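You operate a simulated robot arm through the tools that you are given. There is no shell and no other tool. Be economical: measure what you need, move in short steps, check, and stop when the job is done.

You are at the controls of a simulated robot arm. One attempt, no reset.

Task
Put the blue filter on the top of the sand bench. Put one of the square bottles from the ledge of the wall unit on the cream bench. Take the clean filter from the ledge of the wall unit and leave it on the top of the teal mat. Pull the labels drawer open. Do these in any order. Set down upright: blue filter, square bottle, clean filter.
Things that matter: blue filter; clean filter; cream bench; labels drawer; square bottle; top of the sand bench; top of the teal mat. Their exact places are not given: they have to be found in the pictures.

It is judged by the outcome, as a careful person would: the job done as asked, and still so three seconds after it is handed in. It fails if anything else is knocked over, pushed out of place, dropped, spilled or broken.

Robot
A 6-joint arm with a two-finger gripper on a trunk, on a base that drives. Base frame: it is fixed to the floor where the robot stands at the start and does not move with it; the origin is under the middle of the robot, x ahead of it, y to its left, z up; the surface under the hand at the start is at about z = 0.86. Readings come in m, degrees, newtons and seconds.
With the tool pointing down near the work surface it reaches from about 0.14 to 0.64 m from the robot's upright axis, wherever it stands. Its first joint turns from -166.0 to 166.0 degrees. Places, roughly: blue filter (6x6x9 cm) [0.5, 0.1, 0.9]; clean filter [-8.5, -2, 1]; cream bench [-8.5, 0.3, 0.9]; labels drawer [-1.5, 5.3, 0.6]; square bottle (5x5x11 cm) [-9, -2.1, 0.9]; top of the sand bench [-1.5, 2.6, 0.8]; top of the teal mat (22x20 cm) [-10.34, -1.18, 0.56]. Payload 2.45 kg.
Tool frame: the origin (TCP) lies between the finger pads and is the grasp point; the fingertips stand 0.026 m ahead of it; z points along the fingers, y is the line along which they close. The gripper opens to 0.096 m. The gripper's body begins 0.069 m behind the TCP.
Orientation is that of the tool frame in the base frame, as a unit quaternion [x, y, z, w]. With the fingers straight down and closing along the base's y, the tool's x points along the base's -x, its y along +y and its z along -z.

Tools
- The arm moves only by the tool apply_moves. Its argument "deltas" is one flat list of numbers, 7 for each row, row after row: the turn, a rotation vector about the tool's x, y, z in units of 6 degrees (1.0 is 6 degrees), then the shift along the tool's x, y, z in units of 25 mm (1.0 is 25 mm), then the finger opening in m, from 0 to 0.096. In form: [wx, wy, wz, x, y, z, hand, wx, wy, wz, x, y, z, hand, ...]. A call has 1 to 8 rows; each row shifts and turns the commanded pose from where the row before left it, along the tool's axes as they then stand. A call with a number of a shift or a turn outside -1 to 1 is refused whole. Rows are played at 5 a second. More than 0.05 m and 8.6 degrees between two rows, or a gripper value outside its range, and nothing of the call is played. Where a pose cannot be reached the arm comes as near as it can. A force on the tool above 40 N (or 10 N above the force at the start of the call, whichever is more), or a blocked arm, ends the call early, and 0.2 s more pass. The fingers move at their own pace and stop on an object; they squeeze with about 39 N. The grip force told is the motor's: it shows also when the fingers shut on nothing. Time passes only in rows, and 0.2 s behind the last, so rows that do not move let the fingers close. It gives the time, the measured TCP pose, the force on the tool (base axes), the opening and the grip force at its end, in the units of the frame above (readings bear some noise), with the torque about the TCP (base axes, N m) and any sound that the robot's microphone picked up, and new pictures: "views" is both (left out), scene, wrist or none.
- Cameras (640 x 400 px; columns grow to the right, rows downward): "scene" is now at [0.0312, 0.1441, 1.1542]; the picture's right is [-0.14, -0.99, 0.00], its down [-0.22, 0.03, -0.97] and it looks along [0.97, -0.14, -0.22] (base axes); focal length 248 px, centre (320, 200). "wrist" rides on the gripper at [0.082, 0.003, -0.098] in the tool frame; the picture's right is [-0.04, 1.00, 0.00], its down [-0.73, -0.03, -0.68] and it looks along [-0.68, -0.03, 0.73] (tool axes); focal length 256 px, centre (320, 200).
- slide_trunk(by): slides the trunk up (or, below 0, down) by that many m; the arm and the scene camera ride with it, the base frame stays. It gives what a move gives, with no picture.
- base_move(legs): drives the robot by 1 to 6 legs, each [ahead, turn to the left] in m and degrees, along the robot's own axes; the way and the turn of a leg run together, so that a leg with both is an arc; at most 1.5 m and 180 degrees a leg. The arm and the cameras ride along, it lands a little off, and it stops where it bumps. It gives what a move gives, and a new picture of the scene camera.
- turn_head(pan, tilt): turns the head with the scene camera to pan (to the left, within 155 degrees either way) and tilt (down, from -29 to 69), counted from straight ahead of the robot. It gives what a move gives, and a new picture of the scene camera.
- locate(camera, pixels): there is no depth. For up to 12 entries [column, row, z] of the newest picture of that camera ("zoom" is the newest enlarged one), the place [x, y] in the base frame at which the ray of that pixel passes the height z, good to about 0.003 m. The clock stands still meanwhile.
- close_up(camera, box): a new picture of the part [left, top, right, bottom] of that camera's present view, enlarged. The clock stands still meanwhile.
- hand_in(): hands the job in; it is judged then, once.

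Work in short steps. Measure before you move; look again where a grasp or a placing could have gone wrong, and mend it. You have 110 turns and 260 pictures in all, those below and enlarged ones among them. Open the gripper and draw the arm clear of the work before you hand the job in, unless the task says otherwise; then end with one line.

The tools are called as name(argument=value, ...) on one line, values as JSON. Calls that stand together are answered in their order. apply_moves: Moves the arm, as the interface text tells. Its arguments: {"type":"object","properties":{"deltas":{"type":"array","items":{"type":"number"}},"views":{"type":"string","enum":["both","scene","wrist","none"]}},"required":["deltas"]} The other tools are called the same way: slide_trunk (by) slides the trunk up or down; base_move (legs) drives the base; turn_head (pan, tilt) turns the head that bears the scene camera; locate (camera, pixels) gives the place at which the rays of pixels pass given heights; close_up (camera, box) takes an enlarged picture of a part of a camera's view; hand_in () hands the job in.

At the start:

```text
clock: 0.0
ee_pos: [0.4453, -0.0604, 1.0005]
tool_rot: [0.0, 1.0, 0.0, 0.0]
force: [-0.2, 0.9, -0.3]
ft_torque: [-0.03, -0.02, 0.01]
gripper_width: 0.0963
grip_force: 0.0
trunk travel left (down, up): [-0.15, 0.0]
robot x, y, heading: [0.003, -0.0009, -0.1]
head pan, tilt: [-8.1, 12.8]
```

scene: 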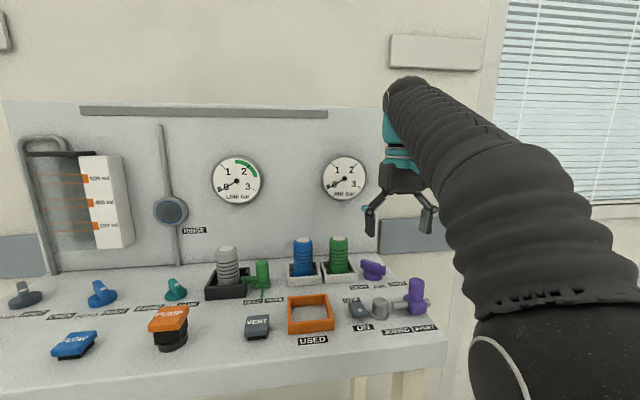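
wrist: 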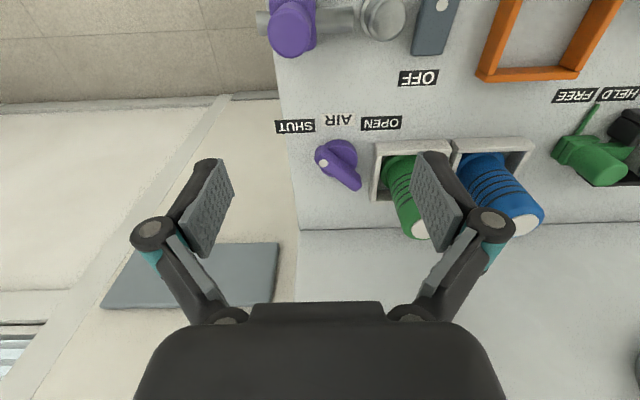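

The blue filter stands at about (303,257) in the scene picture, in a white tray beside a green one. I'll enlarge this area first.

close_up(camera="scene", box=[190, 220, 450, 382])

locate(camera="scene", pixels=[[303, 240, 0.95], [303, 272, 0.88], [338, 240, 0.95], [338, 268, 0.88], [303, 272, 0.86]])

```text
2.46 times, centred on (320, 301) of scene
```

zoom: 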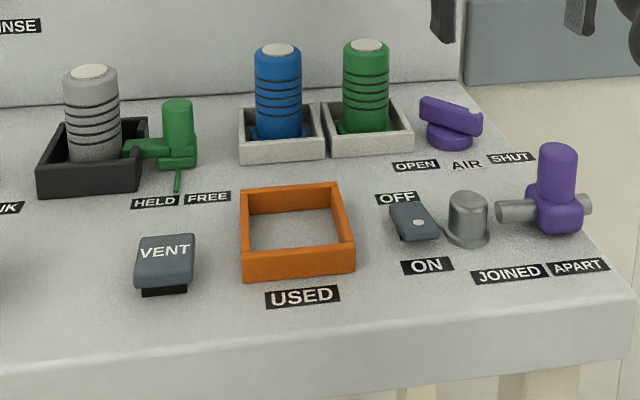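

```text
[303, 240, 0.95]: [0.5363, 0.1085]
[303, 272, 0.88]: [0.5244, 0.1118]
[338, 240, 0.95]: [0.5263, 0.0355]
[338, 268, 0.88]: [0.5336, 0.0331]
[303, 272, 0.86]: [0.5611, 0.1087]
```

Blue sits near (0.54, 0.108) with the green one 7 cm beside it. I'll measure the wall behind it, the tray and the filter's width.

locate(camera="zoom", pixels=[[220, 101, 0.86], [320, 93, 0.86], [254, 90, 0.92], [302, 88, 0.92], [240, 160, 0.862], [323, 158, 0.862], [278, 50, 0.95], [277, 142, 0.88], [344, 88, 0.92], [388, 86, 0.92], [366, 45, 0.95]])

close_up(camera="wrist", box=[340, 110, 580, 260])

locate(camera="wrist", pixels=[[526, 220, 0.95], [526, 220, 0.94], [418, 230, 0.95], [300, 230, 0.86], [560, 222, 0.86]])

```text
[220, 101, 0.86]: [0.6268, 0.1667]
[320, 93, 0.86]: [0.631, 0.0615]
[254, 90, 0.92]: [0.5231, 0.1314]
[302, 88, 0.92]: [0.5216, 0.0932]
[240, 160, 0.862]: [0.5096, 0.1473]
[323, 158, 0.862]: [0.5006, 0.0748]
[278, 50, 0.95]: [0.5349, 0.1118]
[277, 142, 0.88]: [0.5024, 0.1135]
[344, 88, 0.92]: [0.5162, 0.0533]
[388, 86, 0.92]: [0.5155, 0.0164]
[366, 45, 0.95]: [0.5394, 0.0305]
```

```text
2.67 times, centred on (460, 185) of wrist
```

zoom: 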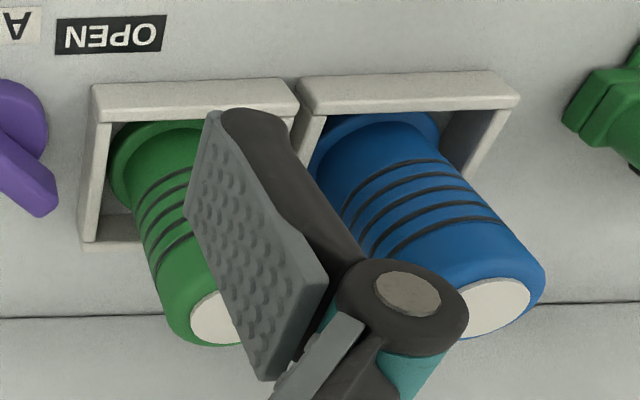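

```text
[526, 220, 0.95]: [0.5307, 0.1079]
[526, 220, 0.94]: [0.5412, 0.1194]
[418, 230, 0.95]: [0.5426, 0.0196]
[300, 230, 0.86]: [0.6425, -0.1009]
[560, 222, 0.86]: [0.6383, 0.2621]
```

The blue filter axis is at about (0.537, 0.111), its body 4.1 cm wide, its top near z 0.95, with 1.5 cm to spare towards green if I open only 6.2 cm. I'll move above it at the present height.

apply_moves(deltas=[0, 0, 0, -0.52, 0.98, 0, 0.064, 0, 0, 0, -0.52, 0.98, 0, 0.064, 0, 0, 0, -0.52, 0.98, 0, 0.064, 0, 0, 0, -0.52, 0.98, 0, 0.064, 0, 0, 0, -0.52, 0.98, 0, 0.064, 0, 0, 0, -0.52, 0.98, 0, 0.064, 0, 0, 0, -0.52, 0.98, 0, 0.064, 0, 0, 0, 0, 0, 0, 0.064])

```text
clock: 1.8
ee_pos: [0.5337, 0.1094, 0.9829]
tool_rot: [0.0, 1.0, 0.0, 0.002]
force: [-0.3, -0.1, 0.1]
ft_torque: [0.02, -0.04, 0.01]
gripper_width: 0.064
grip_force: 0.0
out of reach, approached as far as the arm can: row 4, 5, 6, 7
trunk travel left (down, up): [-0.15, 0.0]
robot x, y, heading: [0.0014, -0.0034, 0.4]
head pan, tilt: [-8.1, 12.8]
```

scene: 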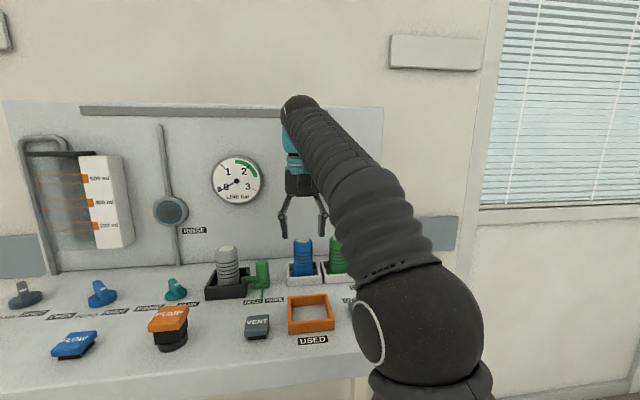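
wrist: 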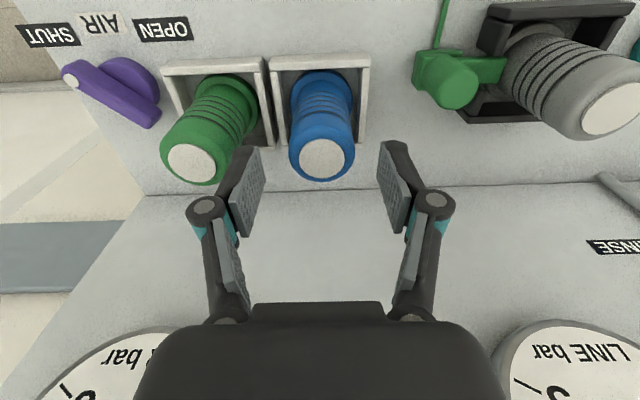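

The TCP is nearly above blue, and its top shows at (326,158) in the wrist picture. I check its place more precisely.

locate(camera="wrist", pixels=[[326, 158, 0.95], [326, 158, 0.955], [194, 162, 0.95], [298, 85, 0.9], [351, 85, 0.9], [270, 58, 0.885], [368, 56, 0.885], [265, 62, 0.885]])

```text
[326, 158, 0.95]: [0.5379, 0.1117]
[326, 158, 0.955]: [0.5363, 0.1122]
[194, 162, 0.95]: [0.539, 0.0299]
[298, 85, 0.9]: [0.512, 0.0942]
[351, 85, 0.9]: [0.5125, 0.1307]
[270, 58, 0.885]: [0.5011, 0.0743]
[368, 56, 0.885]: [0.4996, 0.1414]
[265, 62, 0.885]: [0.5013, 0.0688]
```

Blue top centre is at (0.538, 0.112). I lower part-way and check.

apply_moves(deltas=[0, 0, 0, 0, 0, 0.7, 0.064, 0, 0, 0, -0.15, 0.1, 0.7, 0.064, 0, 0, 0, 0, 0, 0, 0.064], views="wrist")

```text
clock: 2.6
ee_pos: [0.5355, 0.1116, 0.9476]
tool_rot: [0.001, 1.0, 0.0, 0.001]
force: [-1.2, -0.8, -0.6]
ft_torque: [-0.02, 0.02, -0.01]
gripper_width: 0.0639
grip_force: 0.0
trunk travel left (down, up): [-0.15, 0.0]
robot x, y, heading: [-0.0016, 0.0011, -0.1]
head pan, tilt: [-8.1, 12.8]
```

wrist: 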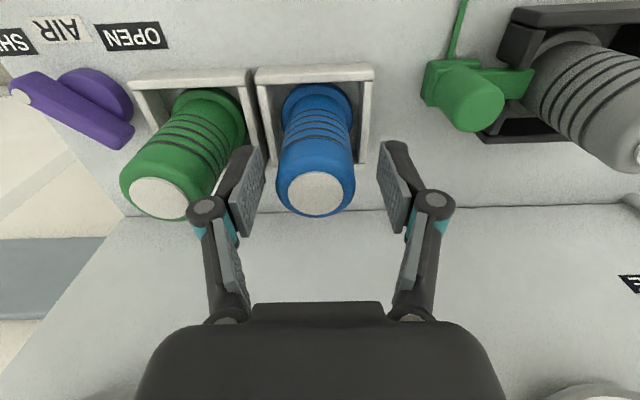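

Lined up with clearance to green. I lower 1.8 cm more and close the fingers.

apply_moves(deltas=[0, 0, 0, -0.1, 0, 0.72, 0.064, 0, 0, 0, 0, 0, 0, 0.064, 0, 0, 0, 0, 0, 0, 0.02, 0, 0, 0, 0, 0, 0, 0.02, 0, 0, 0, 0, 0, 0, 0.02])

```text
clock: 3.8
ee_pos: [0.5362, 0.111, 0.9313]
tool_rot: [-0.001, 1.0, 0.0, 0.0]
force: [0.4, -0.3, 1.3]
ft_torque: [-0.02, 0.0, -0.02]
gripper_width: 0.0409
grip_force: 38.9
trunk travel left (down, up): [-0.15, 0.0]
robot x, y, heading: [0.0038, -0.0023, -0.0]
head pan, tilt: [-8.1, 12.8]
```

scene: 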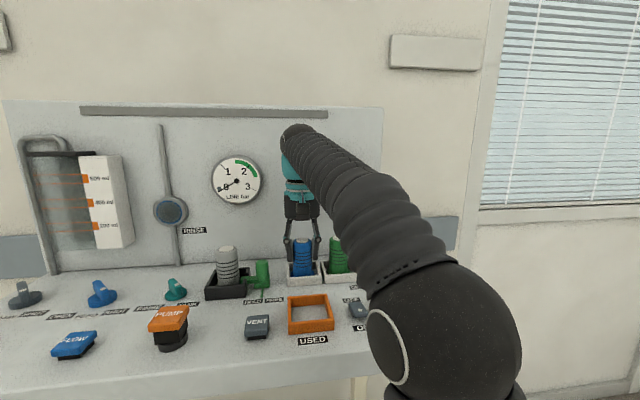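
wrist: 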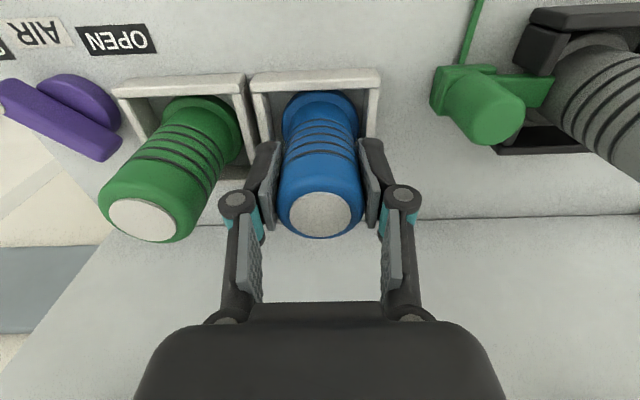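

Gripped at 4.1 cm. I lift it, then draw it back toward the robot.

apply_moves(deltas=[0, 0, 0, 0, 0, -0.7, 0.02, 0, 0, 0, 0, 0, -0.7, 0.02, 0, 0, 0, 0.5, 0, -0.8, 0.02, 0, 0, 0, 1, 0, -1, 0.02, 0, 0, 0, 1, 0, -1, 0.02, 0, 0, 0, 1, 0, 0, 0.02, 0, 0, 0, 1, 0, 0, 0.02, 0, 0, 0, 1, 0, 0, 0.02])

```text
clock: 5.6
ee_pos: [0.3926, 0.1073, 1.0016]
tool_rot: [0.0, 1.0, 0.001, 0.0]
force: [0.3, -0.1, -0.8]
ft_torque: [0.0, 0.03, 0.04]
gripper_width: 0.0405
grip_force: 39.4
out of reach, approached as far as the arm can: row 4, 5
trunk travel left (down, up): [-0.15, 0.0]
robot x, y, heading: [-0.0017, -0.0036, 0.1]
head pan, tilt: [-8.1, 12.8]
```

scene: 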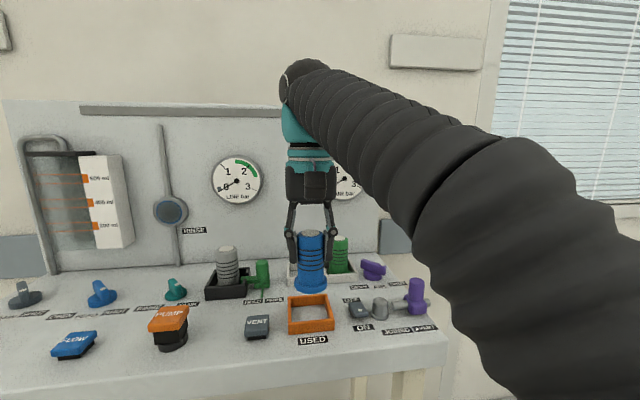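
wrist: 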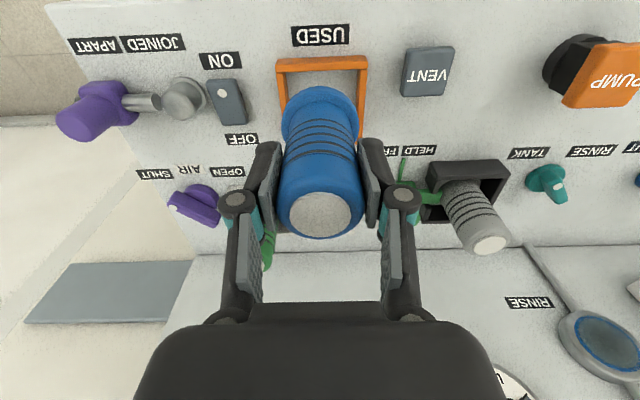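

Filter held upright and free. I pull it a bit closer for carrying, and turn the head to look at where the sand bench should be (left rear).

apply_moves(deltas=[0, 0, 0, 1, -0.5, -0.5, 0.02, 0, 0, 0, 1, -0.5, -0.5, 0.02, 0, 0, 0, 1, -0.5, -0.5, 0.02], views="none")

turn_head(pan=120, tilt=15)

turn_head(pan=60, tilt=20)

```text
clock: 6.4
ee_pos: [0.322, 0.0701, 1.008]
tool_rot: [0.0, 1.0, 0.0, 0.002]
force: [1.9, -0.6, -0.6]
ft_torque: [-0.01, 0.07, 0.03]
gripper_width: 0.0405
grip_force: 39.2
out of reach, approached as far as the arm can: row 2, 3
trunk travel left (down, up): [-0.15, 0.0]
robot x, y, heading: [0.0003, -0.0007, 0.0]
head pan, tilt: [-8.1, 12.8]
```

```text
clock: 8.5
ee_pos: [0.321, 0.0709, 1.008]
tool_rot: [-0.001, 1.0, 0.001, 0.003]
force: [0.0, 0.4, -2.1]
ft_torque: [0.04, 0.0, 0.02]
gripper_width: 0.0408
grip_force: 39.0
trunk travel left (down, up): [-0.15, 0.0]
robot x, y, heading: [-0.0003, -0.0, 0.2]
head pan, tilt: [120.0, 15.0]
```

scene: 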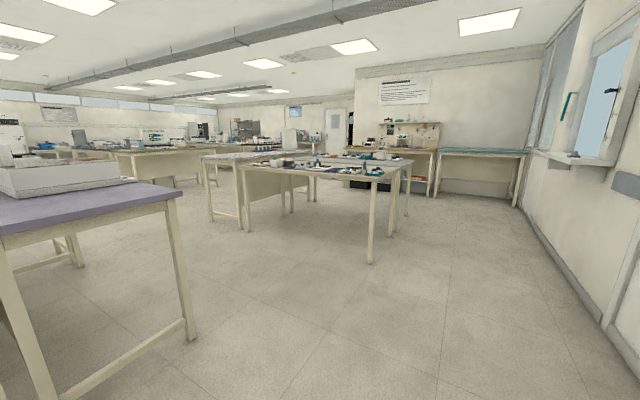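

```text
clock: 9.8
ee_pos: [0.3212, 0.0705, 1.0082]
tool_rot: [0.0, 1.0, 0.0, 0.002]
force: [-0.2, -0.6, -1.4]
ft_torque: [0.0, 0.0, 0.05]
gripper_width: 0.0408
grip_force: 38.9
trunk travel left (down, up): [-0.15, 0.0]
robot x, y, heading: [0.0007, 0.0007, 0.0]
head pan, tilt: [60.0, 20.0]
```

scene: 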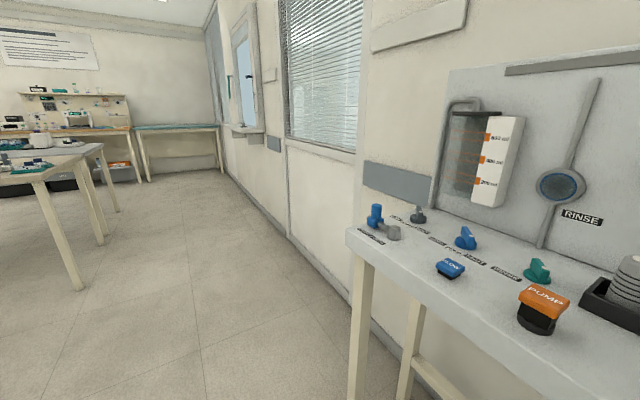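

The table in the middle at pan 120 should be the sand bench. I turn back and enlarge.

turn_head(pan=120, tilt=15)

close_up(camera="scene", box=[190, 80, 540, 280])

locate(camera="scene", pixels=[[240, 168, 0.8], [385, 178, 0.8], [412, 160, 0.8], [372, 263, 0], [250, 232, 0], [210, 222, 0], [408, 214, 0], [195, 340, 0], [516, 208, 0]])

```text
clock: 11.1
ee_pos: [0.3208, 0.0704, 1.0075]
tool_rot: [0.0, 1.0, 0.0, 0.002]
force: [0.4, -0.3, -1.4]
ft_torque: [-0.01, 0.0, -0.04]
gripper_width: 0.0406
grip_force: 39.1
trunk travel left (down, up): [-0.15, 0.0]
robot x, y, heading: [-0.0019, 0.0013, -0.2]
head pan, tilt: [120.0, 15.0]
```

scene: 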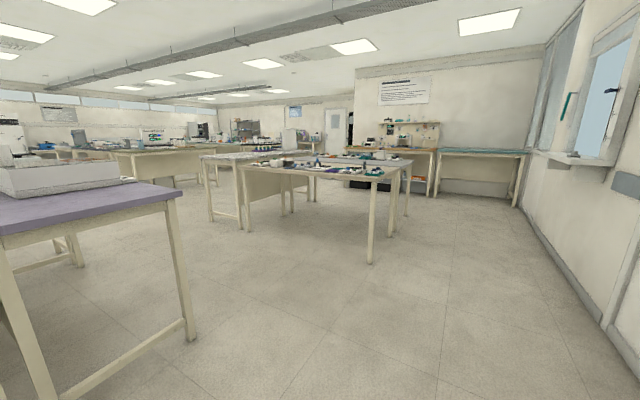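

```text
1.83 times, centred on (365, 180) of scene
```

zoom: 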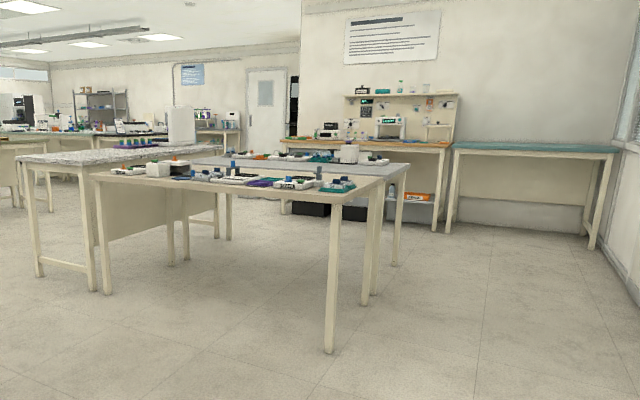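

```text
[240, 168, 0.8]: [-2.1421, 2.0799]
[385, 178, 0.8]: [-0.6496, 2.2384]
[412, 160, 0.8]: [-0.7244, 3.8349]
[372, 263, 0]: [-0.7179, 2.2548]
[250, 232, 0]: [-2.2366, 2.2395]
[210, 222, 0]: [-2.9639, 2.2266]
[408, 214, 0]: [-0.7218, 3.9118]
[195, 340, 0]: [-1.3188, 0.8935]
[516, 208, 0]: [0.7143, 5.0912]
```

The sand bench spans roughly x −2.3…−0.7, y 2.2…2.9. I back up, turn to +y and drive to about (−0.35, 1.3) to look.

base_move(legs=[[-0.35, 0], [0, 90], [1.3, 0]])

turn_head(pan=35, tilt=20)

close_up(camera="scene", box=[100, 60, 560, 347])

```text
clock: 23.4
ee_pos: [-0.4293, 1.6185, 1.0074]
tool_rot: [-0.705, 0.709, 0.001, 0.002]
force: [0.1, -0.7, -2.7]
ft_torque: [0.03, 0.0, 0.02]
gripper_width: 0.0405
grip_force: 39.3
trunk travel left (down, up): [-0.15, 0.0]
robot x, y, heading: [-0.358, 1.2974, 89.9]
head pan, tilt: [120.0, 15.0]
```

scene: 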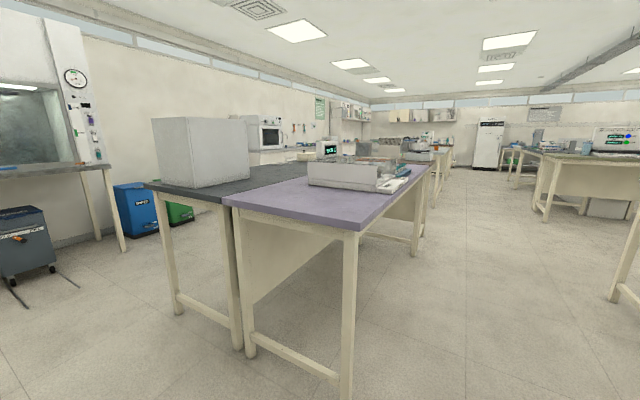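

```text
clock: 24.9
ee_pos: [-0.4274, 1.6179, 1.0077]
tool_rot: [-0.705, 0.709, 0.002, 0.001]
force: [-0.7, 0.2, -0.6]
ft_torque: [-0.02, 0.0, -0.03]
gripper_width: 0.0408
grip_force: 39.0
trunk travel left (down, up): [-0.15, 0.0]
robot x, y, heading: [-0.3555, 1.2983, 89.8]
head pan, tilt: [35.0, 20.0]
```

scene: 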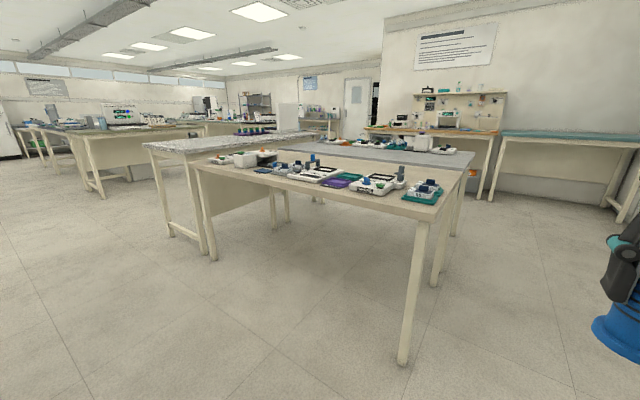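

```text
1.39 times, centred on (330, 204) of scene
```

zoom: 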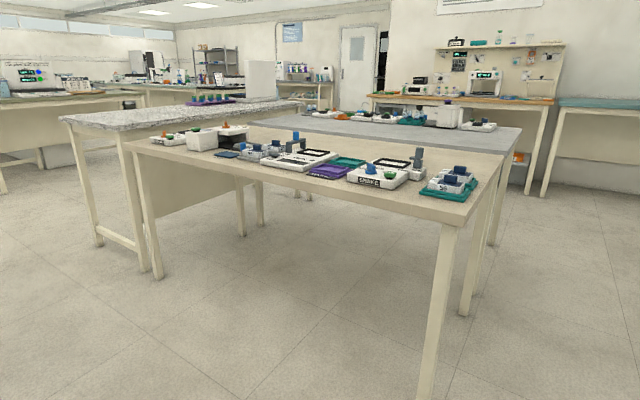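

The sand bench has a free front strip. I drive up so that the strip left of the near corner is in reach.

base_move(legs=[[0, 45], [0.6, 0], [0, -45], [0.1, 0]])

turn_head(pan=15, tilt=40)

```text
clock: 33.2
ee_pos: [-0.8661, 2.1374, 1.0079]
tool_rot: [0.713, -0.701, -0.002, -0.001]
force: [0.3, -0.5, -2.2]
ft_torque: [-0.01, -0.01, 0.02]
gripper_width: 0.0405
grip_force: 38.5
trunk travel left (down, up): [-0.15, 0.0]
robot x, y, heading: [-0.7884, 1.8163, 91.0]
head pan, tilt: [35.0, 20.0]
```

scene: 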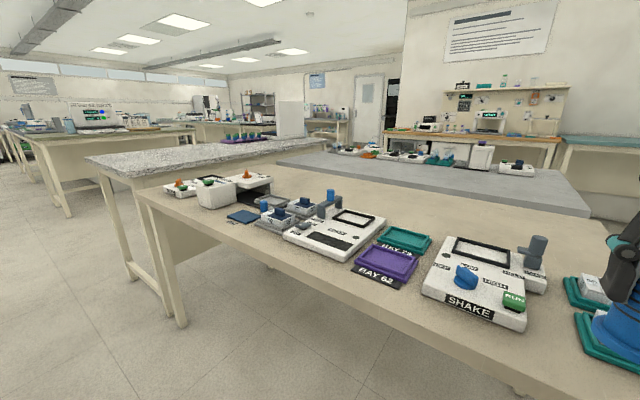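

```text
clock: 34.1
ee_pos: [-0.8669, 2.1369, 1.0073]
tool_rot: [0.714, -0.7, -0.003, -0.002]
force: [0.5, 0.5, -1.2]
ft_torque: [-0.04, -0.02, 0.01]
gripper_width: 0.0405
grip_force: 38.9
trunk travel left (down, up): [-0.15, 0.0]
robot x, y, heading: [-0.7914, 1.8183, 91.2]
head pan, tilt: [15.0, 40.0]
```

scene: 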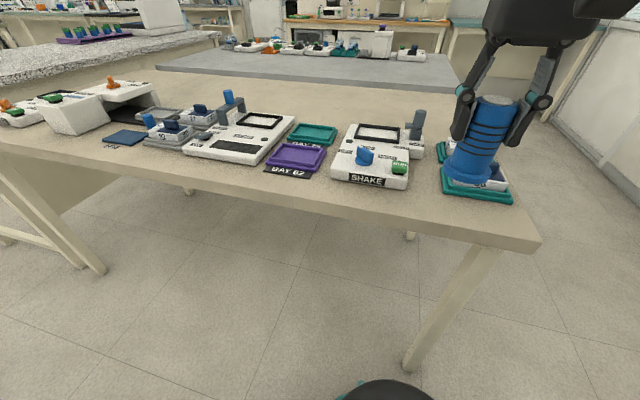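

Devices stand nearer than thought; I locate the free strip in front and behind (z≈0.8).

locate(camera="scene", pixels=[[541, 245, 0.8], [290, 202, 0.8], [264, 172, 0.8], [310, 178, 0.8], [330, 180, 0.8], [405, 190, 0.8], [435, 200, 0.8], [515, 203, 0.8], [336, 110, 0.8], [347, 84, 0.8], [470, 102, 0.8], [405, 472, 0]])

close_up(camera="scene", box=[220, 60, 560, 273])

```text
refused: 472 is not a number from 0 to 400
```

```text
1.88 times, centred on (390, 166) of scene
```

zoom: 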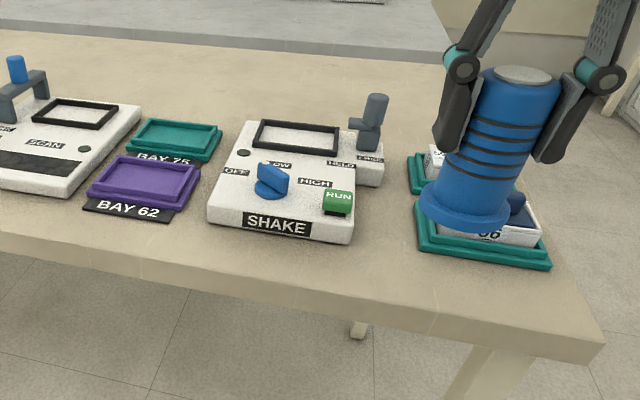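

locate(camera="scene", pixels=[[541, 245, 0.8], [290, 202, 0.8], [264, 172, 0.8], [310, 178, 0.8], [330, 180, 0.8], [405, 190, 0.8], [435, 200, 0.8], [515, 203, 0.8], [336, 110, 0.8], [347, 84, 0.8], [470, 102, 0.8], [410, 372, 0]])

```text
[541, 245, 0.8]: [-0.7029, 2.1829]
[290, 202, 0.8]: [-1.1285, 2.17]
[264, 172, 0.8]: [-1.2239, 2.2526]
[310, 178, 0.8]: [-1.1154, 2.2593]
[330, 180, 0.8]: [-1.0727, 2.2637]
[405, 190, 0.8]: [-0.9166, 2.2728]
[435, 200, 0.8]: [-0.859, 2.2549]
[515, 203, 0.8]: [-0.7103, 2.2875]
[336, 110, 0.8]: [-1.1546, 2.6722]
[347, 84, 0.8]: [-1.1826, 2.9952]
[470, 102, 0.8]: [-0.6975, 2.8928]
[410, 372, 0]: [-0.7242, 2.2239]
```

The front strip is y 2.175–2.265: enough for the 5.5 cm base at (−1.0, 2.217). I move above it, keeping height.

apply_moves(deltas=[0, 0, 0, -0.537, 0.877, 0, 0.02, 0, 0, 0, -0.537, 0.877, 0, 0.02, 0, 0, 0, -0.537, 0.877, 0, 0.02, 0, 0, 0, -0.537, 0.877, 0, 0.02, 0, 0, 0, -0.537, 0.877, 0, 0.02, 0, 0, 0, -0.537, 0.877, 0, 0.02, 0, 0, 0, 0, 0, 0, 0.02])

```text
clock: 35.7
ee_pos: [-1.0009, 2.215, 1.0082]
tool_rot: [0.713, -0.701, -0.003, -0.002]
force: [-0.2, 0.6, -1.5]
ft_torque: [0.02, -0.03, 0.03]
gripper_width: 0.0405
grip_force: 38.8
trunk travel left (down, up): [-0.15, 0.0]
robot x, y, heading: [-0.7909, 1.8119, 90.9]
head pan, tilt: [15.0, 40.0]
```

scene: 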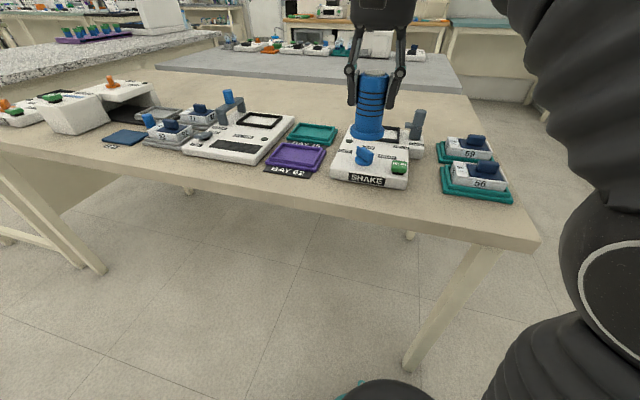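
wrist: 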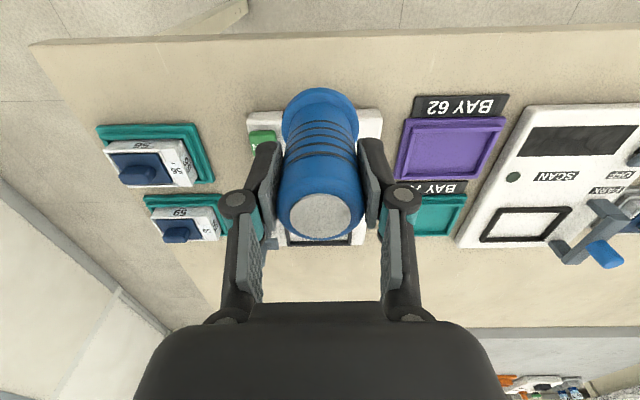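

I cross-check the strip with the wrist camera before lowering.

locate(camera="wrist", pixels=[[250, 42, 0.8], [400, 36, 0.8], [250, 114, 0.8], [380, 110, 0.8], [250, 114, 0.83], [380, 110, 0.83], [414, 96, 0.8]])

```text
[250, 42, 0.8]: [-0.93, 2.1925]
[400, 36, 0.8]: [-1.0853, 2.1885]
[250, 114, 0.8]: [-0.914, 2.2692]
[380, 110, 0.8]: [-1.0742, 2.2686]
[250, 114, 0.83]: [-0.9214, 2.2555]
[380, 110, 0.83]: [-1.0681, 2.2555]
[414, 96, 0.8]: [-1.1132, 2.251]
```

The strip is only ~7.3 cm, too tight; the back part near the right end of the bench is wide open. I bring the arm back in and drive round to face the bench's right end.

apply_moves(deltas=[0, 0, 0, 0.537, -0.877, 0, 0.02, 0, 0, 0, 0.537, -0.877, 0, 0.02, 0, 0, 0, 0.537, -0.877, 0, 0.02, 0, 0, 0, 0.537, -0.877, 0, 0.02, 0, 0, 0, 0.537, -0.877, 0, 0.02, 0, 0, 0, 0.537, -0.877, 0, 0.02], views="none")

base_move(legs=[[-0.15, 0], [0, -91], [0.65, 0], [0, 90], [0.98, 0], [0, 90]])

```text
clock: 37.1
ee_pos: [-0.8685, 2.1357, 1.0066]
tool_rot: [0.713, -0.701, -0.002, -0.001]
force: [0.4, 0.7, -1.9]
ft_torque: [-0.04, 0.0, 0.0]
gripper_width: 0.0408
grip_force: 39.4
trunk travel left (down, up): [-0.15, 0.0]
robot x, y, heading: [-0.7875, 1.8149, 91.0]
head pan, tilt: [15.0, 40.0]
```

```text
clock: 58.0
ee_pos: [-0.4514, 2.5682, 1.007]
tool_rot: [1.0, 0.011, -0.002, 0.001]
force: [-0.2, -0.7, -0.6]
ft_torque: [0.03, -0.01, 0.04]
gripper_width: 0.0408
grip_force: 39.4
trunk travel left (down, up): [-0.15, 0.0]
robot x, y, heading: [-0.1321, 2.6487, -178.7]
head pan, tilt: [15.0, 40.0]
```

scene: 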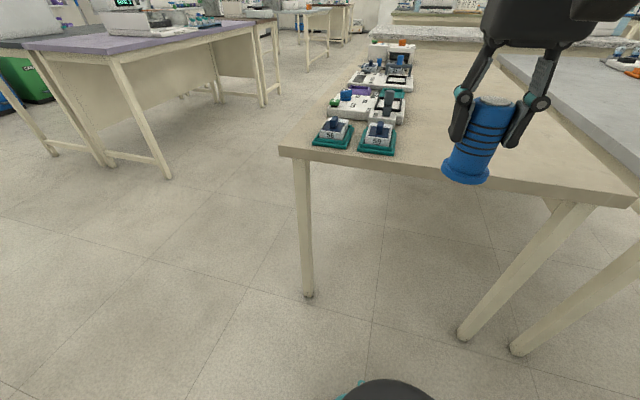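

The back of the end is clear. I drive 0.2 m closer.

base_move(legs=[[0.2, 0]])

locate(camera="scene", pixels=[[360, 200, 0.8], [400, 160, 0.8], [400, 200, 0.8], [540, 230, 0.8], [450, 150, 0.8]])

```text
clock: 59.6
ee_pos: [-0.6541, 2.5616, 1.0058]
tool_rot: [1.0, 0.014, -0.003, 0.0]
force: [0.5, -0.1, -1.6]
ft_torque: [0.01, 0.0, -0.01]
gripper_width: 0.0408
grip_force: 39.1
trunk travel left (down, up): [-0.15, 0.0]
robot x, y, heading: [-0.3388, 2.6423, -178.5]
head pan, tilt: [15.0, 40.0]
```

scene: 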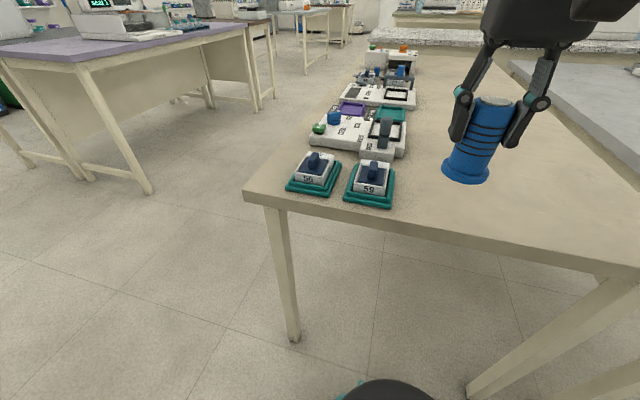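

```text
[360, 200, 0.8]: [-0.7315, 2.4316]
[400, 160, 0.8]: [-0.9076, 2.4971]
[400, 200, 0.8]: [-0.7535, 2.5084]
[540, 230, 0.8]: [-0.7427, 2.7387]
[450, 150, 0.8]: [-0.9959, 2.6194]
```

Target is bare bench at about (−0.84, 2.64). I move over it.

apply_moves(deltas=[0, 0, 0, -0.92, -0.416, 0, 0.02, 0, 0, 0, -0.92, -0.416, 0, 0.02, 0, 0, 0, -0.92, -0.416, 0, 0.02, 0, 0, 0, -0.92, -0.416, 0, 0.02, 0, 0, 0, -0.92, -0.416, 0, 0.02, 0, 0, 0, -0.92, -0.416, 0, 0.02, 0, 0, 0, -0.92, -0.416, 0.3, 0.02, 0, 0, 0, -0.92, -0.416, 0.3, 0.02])

```text
clock: 61.4
ee_pos: [-0.8407, 2.64, 0.9908]
tool_rot: [1.0, 0.014, -0.003, 0.0]
force: [0.4, -0.7, -1.4]
ft_torque: [0.0, 0.03, -0.02]
gripper_width: 0.0408
grip_force: 38.9
trunk travel left (down, up): [-0.15, 0.0]
robot x, y, heading: [-0.3324, 2.6404, -178.4]
head pan, tilt: [15.0, 40.0]
```

scene: 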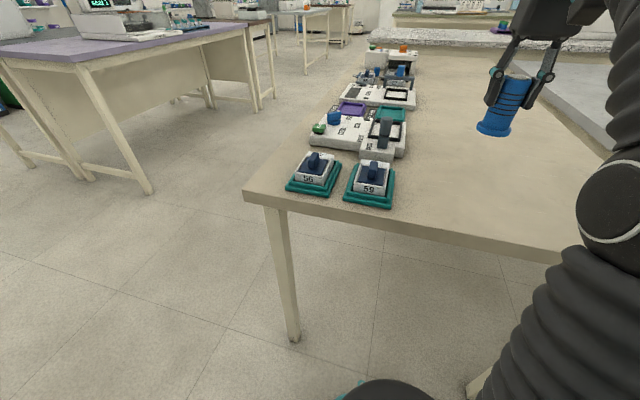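
wrist: 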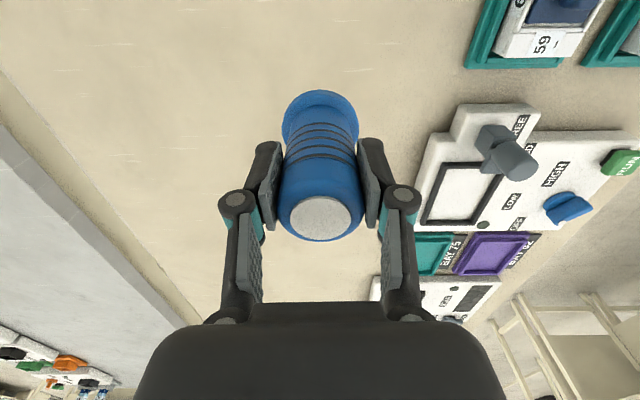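

Clear spot. I lower 10 cm, then feel for contact in small steps.

apply_moves(deltas=[0, 0, 0, 0, 0, 1, 0.02, 0, 0, 0, 0, 0, 1, 0.02, 0, 0, 0, 0, 0, 1, 0.02, 0, 0, 0, 0, 0, 1, 0.02, 0, 0, 0, 0, 0, 0, 0.02], views="wrist")

apply_moves(deltas=[0, 0, 0, 0, 0, 0.16, 0.02, 0, 0, 0, 0, 0, 0.16, 0.02, 0, 0, 0, 0, 0, 0.16, 0.02, 0, 0, 0, 0, 0, 0.16, 0.02], views="wrist")

```text
clock: 62.6
ee_pos: [-0.8415, 2.6381, 0.8917]
tool_rot: [1.0, 0.014, -0.002, 0.0]
force: [0.4, -0.6, -0.7]
ft_torque: [-0.01, -0.05, -0.04]
gripper_width: 0.0403
grip_force: 38.8
trunk travel left (down, up): [-0.15, 0.0]
robot x, y, heading: [-0.3376, 2.6436, -178.3]
head pan, tilt: [15.0, 40.0]
```

wrist: 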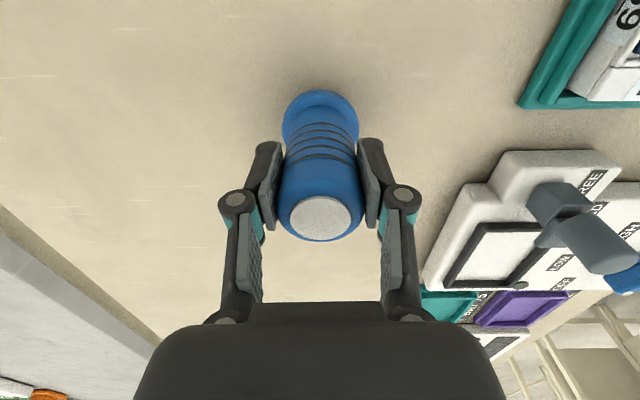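

```text
clock: 63.6
ee_pos: [-0.8396, 2.6409, 0.8754]
tool_rot: [1.0, 0.015, -0.003, -0.001]
force: [0.5, -0.3, -0.4]
ft_torque: [0.0, 0.01, 0.05]
gripper_width: 0.0409
grip_force: 39.2
trunk travel left (down, up): [-0.15, 0.0]
robot x, y, heading: [-0.3381, 2.6412, -178.2]
head pan, tilt: [15.0, 40.0]
```

wrist: 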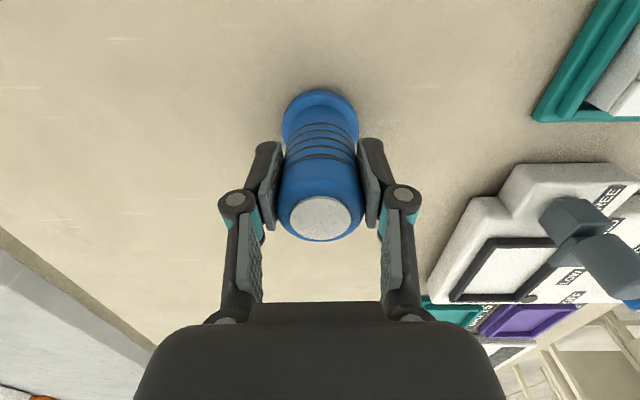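

No contact yet (force unchanged, z 0.875). I keep stepping 4 mm at a time.

apply_moves(deltas=[0, 0, 0, 0, 0, 0.12, 0.02, 0, 0, 0, 0, 0, 0.12, 0.02, 0, 0, 0, 0, 0, 0, 0.02], views="none")

apply_moves(deltas=[0, 0, 0, 0, 0, 0.1, 0.02, 0, 0, 0, 0, 0, 0, 0.02], views="scene")

```text
clock: 64.4
ee_pos: [-0.8398, 2.6399, 0.8714]
tool_rot: [1.0, 0.013, -0.003, 0.0]
force: [-0.9, 1.2, 2.4]
ft_torque: [-0.02, -0.07, 0.02]
gripper_width: 0.0407
grip_force: 38.7
trunk travel left (down, up): [-0.15, 0.0]
robot x, y, heading: [-0.3346, 2.6452, -178.7]
head pan, tilt: [15.0, 40.0]
```

```text
clock: 65.0
ee_pos: [-0.8397, 2.6397, 0.871]
tool_rot: [1.0, 0.014, -0.005, -0.001]
force: [-8.0, 0.2, 24.7]
ft_torque: [0.01, 0.32, 0.01]
gripper_width: 0.0409
grip_force: 39.1
trunk travel left (down, up): [-0.15, 0.0]
robot x, y, heading: [-0.3365, 2.6441, -178.4]
head pan, tilt: [15.0, 40.0]
```

scene: 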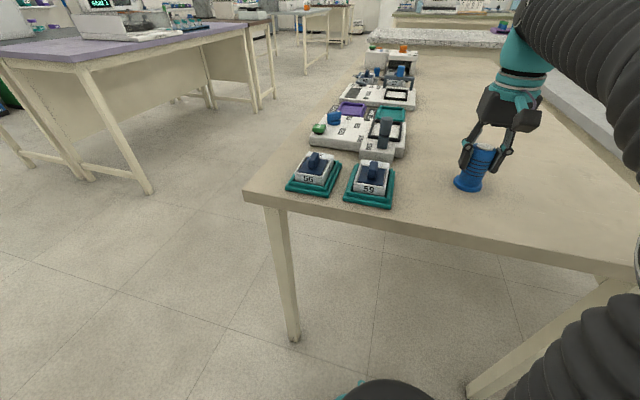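

Contact (25 N). I ease up 3 mm, open to 6.4 cm and rise straight.

apply_moves(deltas=[0, 0, 0, 0, 0, -0.13, 0.02, 0, 0, 0, 0, 0, 0, 0.066, 0, 0, 0, 0, 0, 0, 0.066, 0, 0, 0, 0, 0, -0.6, 0.066, 0, 0, 0, 0, 0, -1, 0.066, 0, 0, 0, 0, 0, -1, 0.066, 0, 0, 0, 0, 0, -1, 0.066, 0, 0, 0, 0, 0, -1, 0.066])

```text
clock: 66.8
ee_pos: [-0.8385, 2.6434, 0.9876]
tool_rot: [1.0, 0.014, -0.003, -0.001]
force: [-0.8, -0.4, -0.1]
ft_torque: [0.02, 0.0, -0.01]
gripper_width: 0.066
grip_force: 0.1
trunk travel left (down, up): [-0.15, 0.0]
robot x, y, heading: [-0.334, 2.643, -178.4]
head pan, tilt: [15.0, 40.0]
```

scene: 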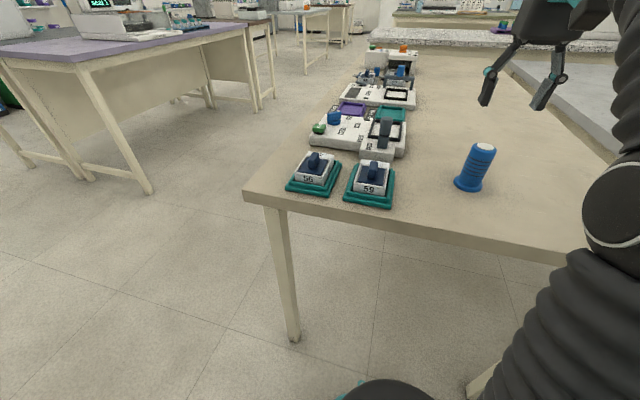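
wrist: 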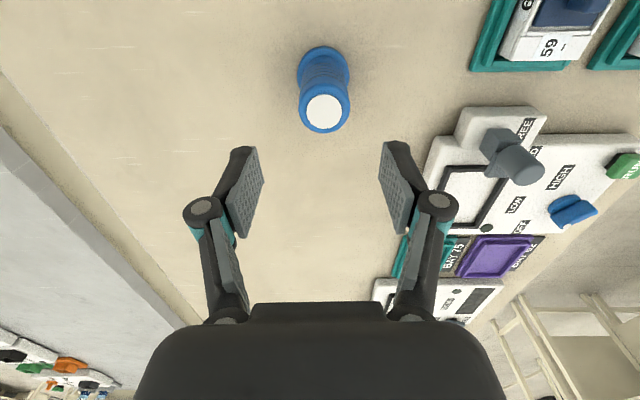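

Blue filter stands on the sand bench. Next the labels drawer; I draw the arm in, back off, turn toward +y and look.

apply_moves(deltas=[0, 0, 0, 1, 0, 0, 0.066, 0, 0, 0, 1, 0, 0, 0.066, 0, 0, 0, 1, 0, 0, 0.066, 0, 0, 0, 1, 0, 0, 0.066, 0, 0, 0, 1, 0, 0, 0.066, 0, 0, 0, 1, 0, 0, 0.066, 0, 0, 0, 1, 0, 0, 0.066, 0, 0, 0, 1, 0, 0, 0.066], views="none")

base_move(legs=[[-0.25, 0], [0, -90], [1.2, 0]])

turn_head(pan=40, tilt=20)

```text
clock: 68.6
ee_pos: [-0.6381, 2.6447, 0.9865]
tool_rot: [1.0, 0.014, -0.002, 0.0]
force: [0.5, 0.0, 0.1]
ft_torque: [-0.01, -0.07, 0.01]
gripper_width: 0.0665
grip_force: 0.1
trunk travel left (down, up): [-0.15, 0.0]
robot x, y, heading: [-0.3344, 2.641, -178.2]
head pan, tilt: [15.0, 40.0]
```

```text
clock: 80.1
ee_pos: [-0.1245, 4.1857, 0.9853]
tool_rot: [0.719, -0.695, -0.001, -0.002]
force: [0.1, 0.3, -0.1]
ft_torque: [0.02, -0.02, -0.02]
gripper_width: 0.066
grip_force: 0.1
trunk travel left (down, up): [-0.15, 0.0]
robot x, y, heading: [-0.1258, 3.8845, 92.1]
head pan, tilt: [15.0, 40.0]
```

scene: 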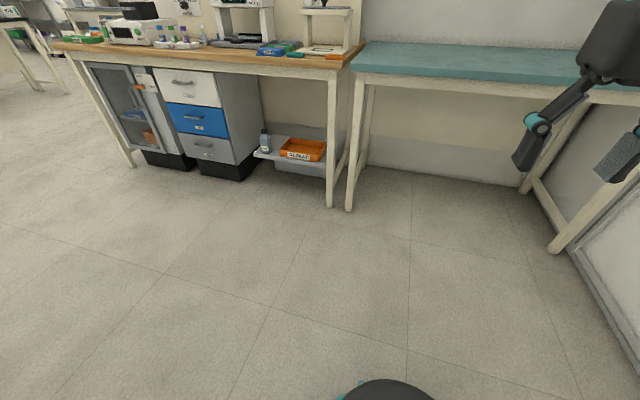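

```text
clock: 81.0
ee_pos: [-0.1258, 4.1843, 0.9871]
tool_rot: [0.72, -0.694, -0.002, -0.002]
force: [0.3, 0.3, -0.6]
ft_torque: [0.02, 0.01, 0.0]
gripper_width: 0.0658
grip_force: 0.1
trunk travel left (down, up): [-0.15, 0.0]
robot x, y, heading: [-0.1234, 3.8807, 91.9]
head pan, tilt: [40.0, 20.0]
```

scene: 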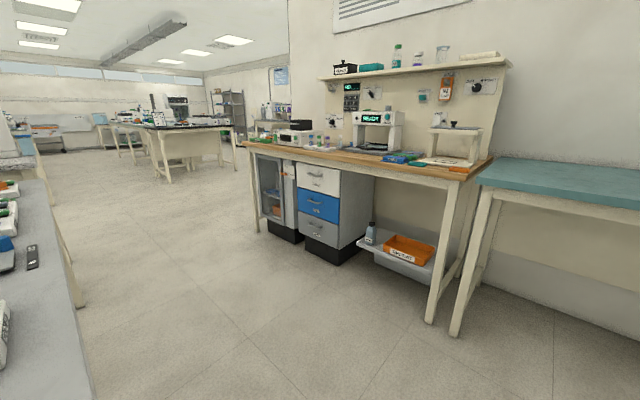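

The drawer unit stands at (315,205) under the bench. I enlarge it to read the labels.

close_up(camera="scene", box=[240, 140, 400, 270])

locate(camera="scene", pixels=[[305, 254, 0], [338, 265, 0], [315, 173, 0.72], [315, 173, 0.68], [426, 322, 0], [453, 335, 0], [460, 178, 0.8], [85, 303, 0], [262, 232, 0]])

```text
3.08 times, centred on (320, 205) of scene
```

zoom: 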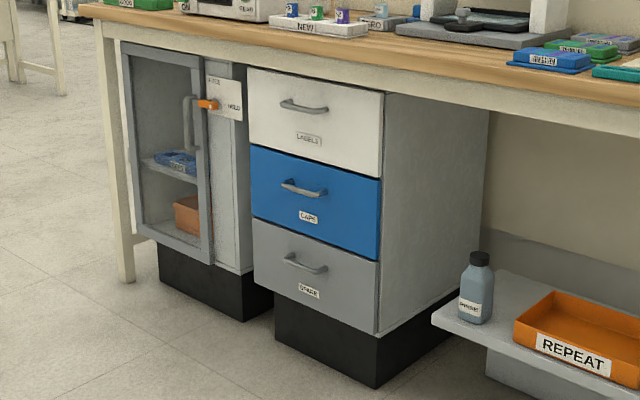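

```text
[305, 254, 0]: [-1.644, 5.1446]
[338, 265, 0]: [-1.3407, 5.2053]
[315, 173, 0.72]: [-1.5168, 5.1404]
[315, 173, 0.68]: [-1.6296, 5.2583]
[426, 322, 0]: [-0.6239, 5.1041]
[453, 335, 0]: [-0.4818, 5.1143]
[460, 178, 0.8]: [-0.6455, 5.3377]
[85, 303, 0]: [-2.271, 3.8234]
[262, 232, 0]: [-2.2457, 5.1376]
```

Top white drawer reads LABELS; face near y 5.1, x −1.67…−1.34. I drive into the aisle in front of it, facing it.

base_move(legs=[[0.55, 0], [0, 88], [1.38, 0], [0, -90]])

turn_head(pan=0, tilt=35)

```text
clock: 98.2
ee_pos: [-1.5799, 4.7039, 0.9861]
tool_rot: [0.75, -0.661, -0.003, -0.003]
force: [0.5, 0.4, 1.1]
ft_torque: [-0.04, 0.03, -0.03]
gripper_width: 0.0659
grip_force: 0.0
trunk travel left (down, up): [-0.15, 0.0]
robot x, y, heading: [-1.553, 4.403, 97.5]
head pan, tilt: [40.0, 20.0]
```

scene: 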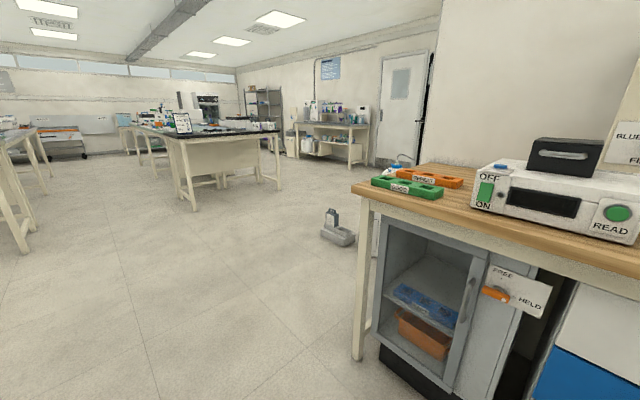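

```text
clock: 99.3
ee_pos: [-1.581, 4.7039, 0.986]
tool_rot: [0.75, -0.661, -0.003, -0.001]
force: [0.3, -0.1, 0.2]
ft_torque: [-0.01, 0.01, 0.02]
gripper_width: 0.0657
grip_force: 0.0
trunk travel left (down, up): [-0.15, 0.0]
robot x, y, heading: [-1.55, 4.4017, 97.1]
head pan, tilt: [0.0, 35.0]
```

scene: 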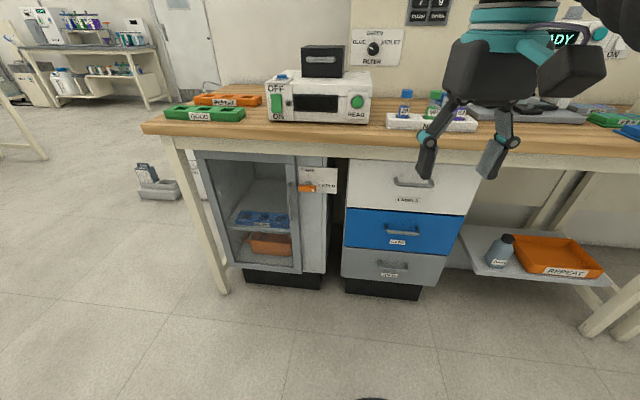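

Heading is 7° off; handle is at (412,183). I straighten up and locate the handle.

base_move(legs=[[0, -7]])

close_up(camera="scene", box=[270, 120, 470, 300])

```text
clock: 100.3
ee_pos: [-1.5439, 4.7044, 0.987]
tool_rot: [0.709, -0.706, -0.003, -0.002]
force: [0.3, 0.8, 0.1]
ft_torque: [0.0, 0.05, 0.0]
gripper_width: 0.0661
grip_force: 0.1
trunk travel left (down, up): [-0.15, 0.0]
robot x, y, heading: [-1.5537, 4.3998, 90.2]
head pan, tilt: [0.0, 35.0]
```

scene: 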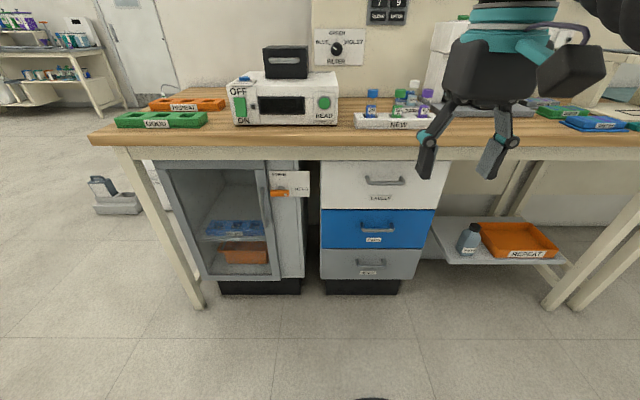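

```text
2.22 times, centred on (370, 210) of scene
```

zoom: 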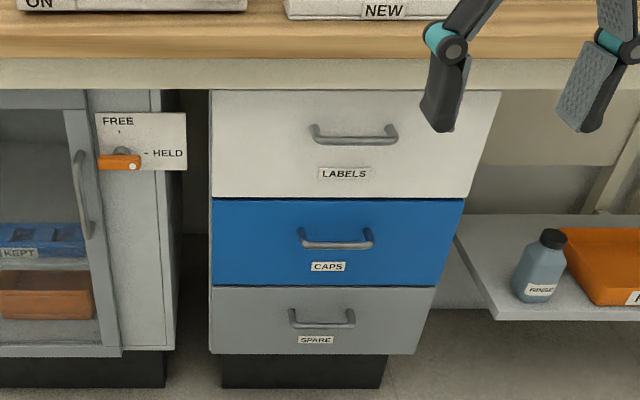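

I locate the handle at several heights to cross it with the earlier sight line.

locate(camera="zoom", pixels=[[354, 142, 0.74], [354, 142, 0.72], [354, 142, 0.7], [354, 142, 0.68], [310, 128, 0.72], [398, 126, 0.72], [222, 388, 0.0], [386, 388, 0.0], [212, 196, 0.6], [300, 85, 0.75]])

```text
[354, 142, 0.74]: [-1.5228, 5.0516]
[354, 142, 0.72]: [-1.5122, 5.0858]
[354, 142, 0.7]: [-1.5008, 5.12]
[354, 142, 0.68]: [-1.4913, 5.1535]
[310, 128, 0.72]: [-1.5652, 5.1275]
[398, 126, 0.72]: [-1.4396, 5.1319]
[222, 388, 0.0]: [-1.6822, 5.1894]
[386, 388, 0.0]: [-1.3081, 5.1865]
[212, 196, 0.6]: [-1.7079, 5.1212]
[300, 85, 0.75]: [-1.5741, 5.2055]
```

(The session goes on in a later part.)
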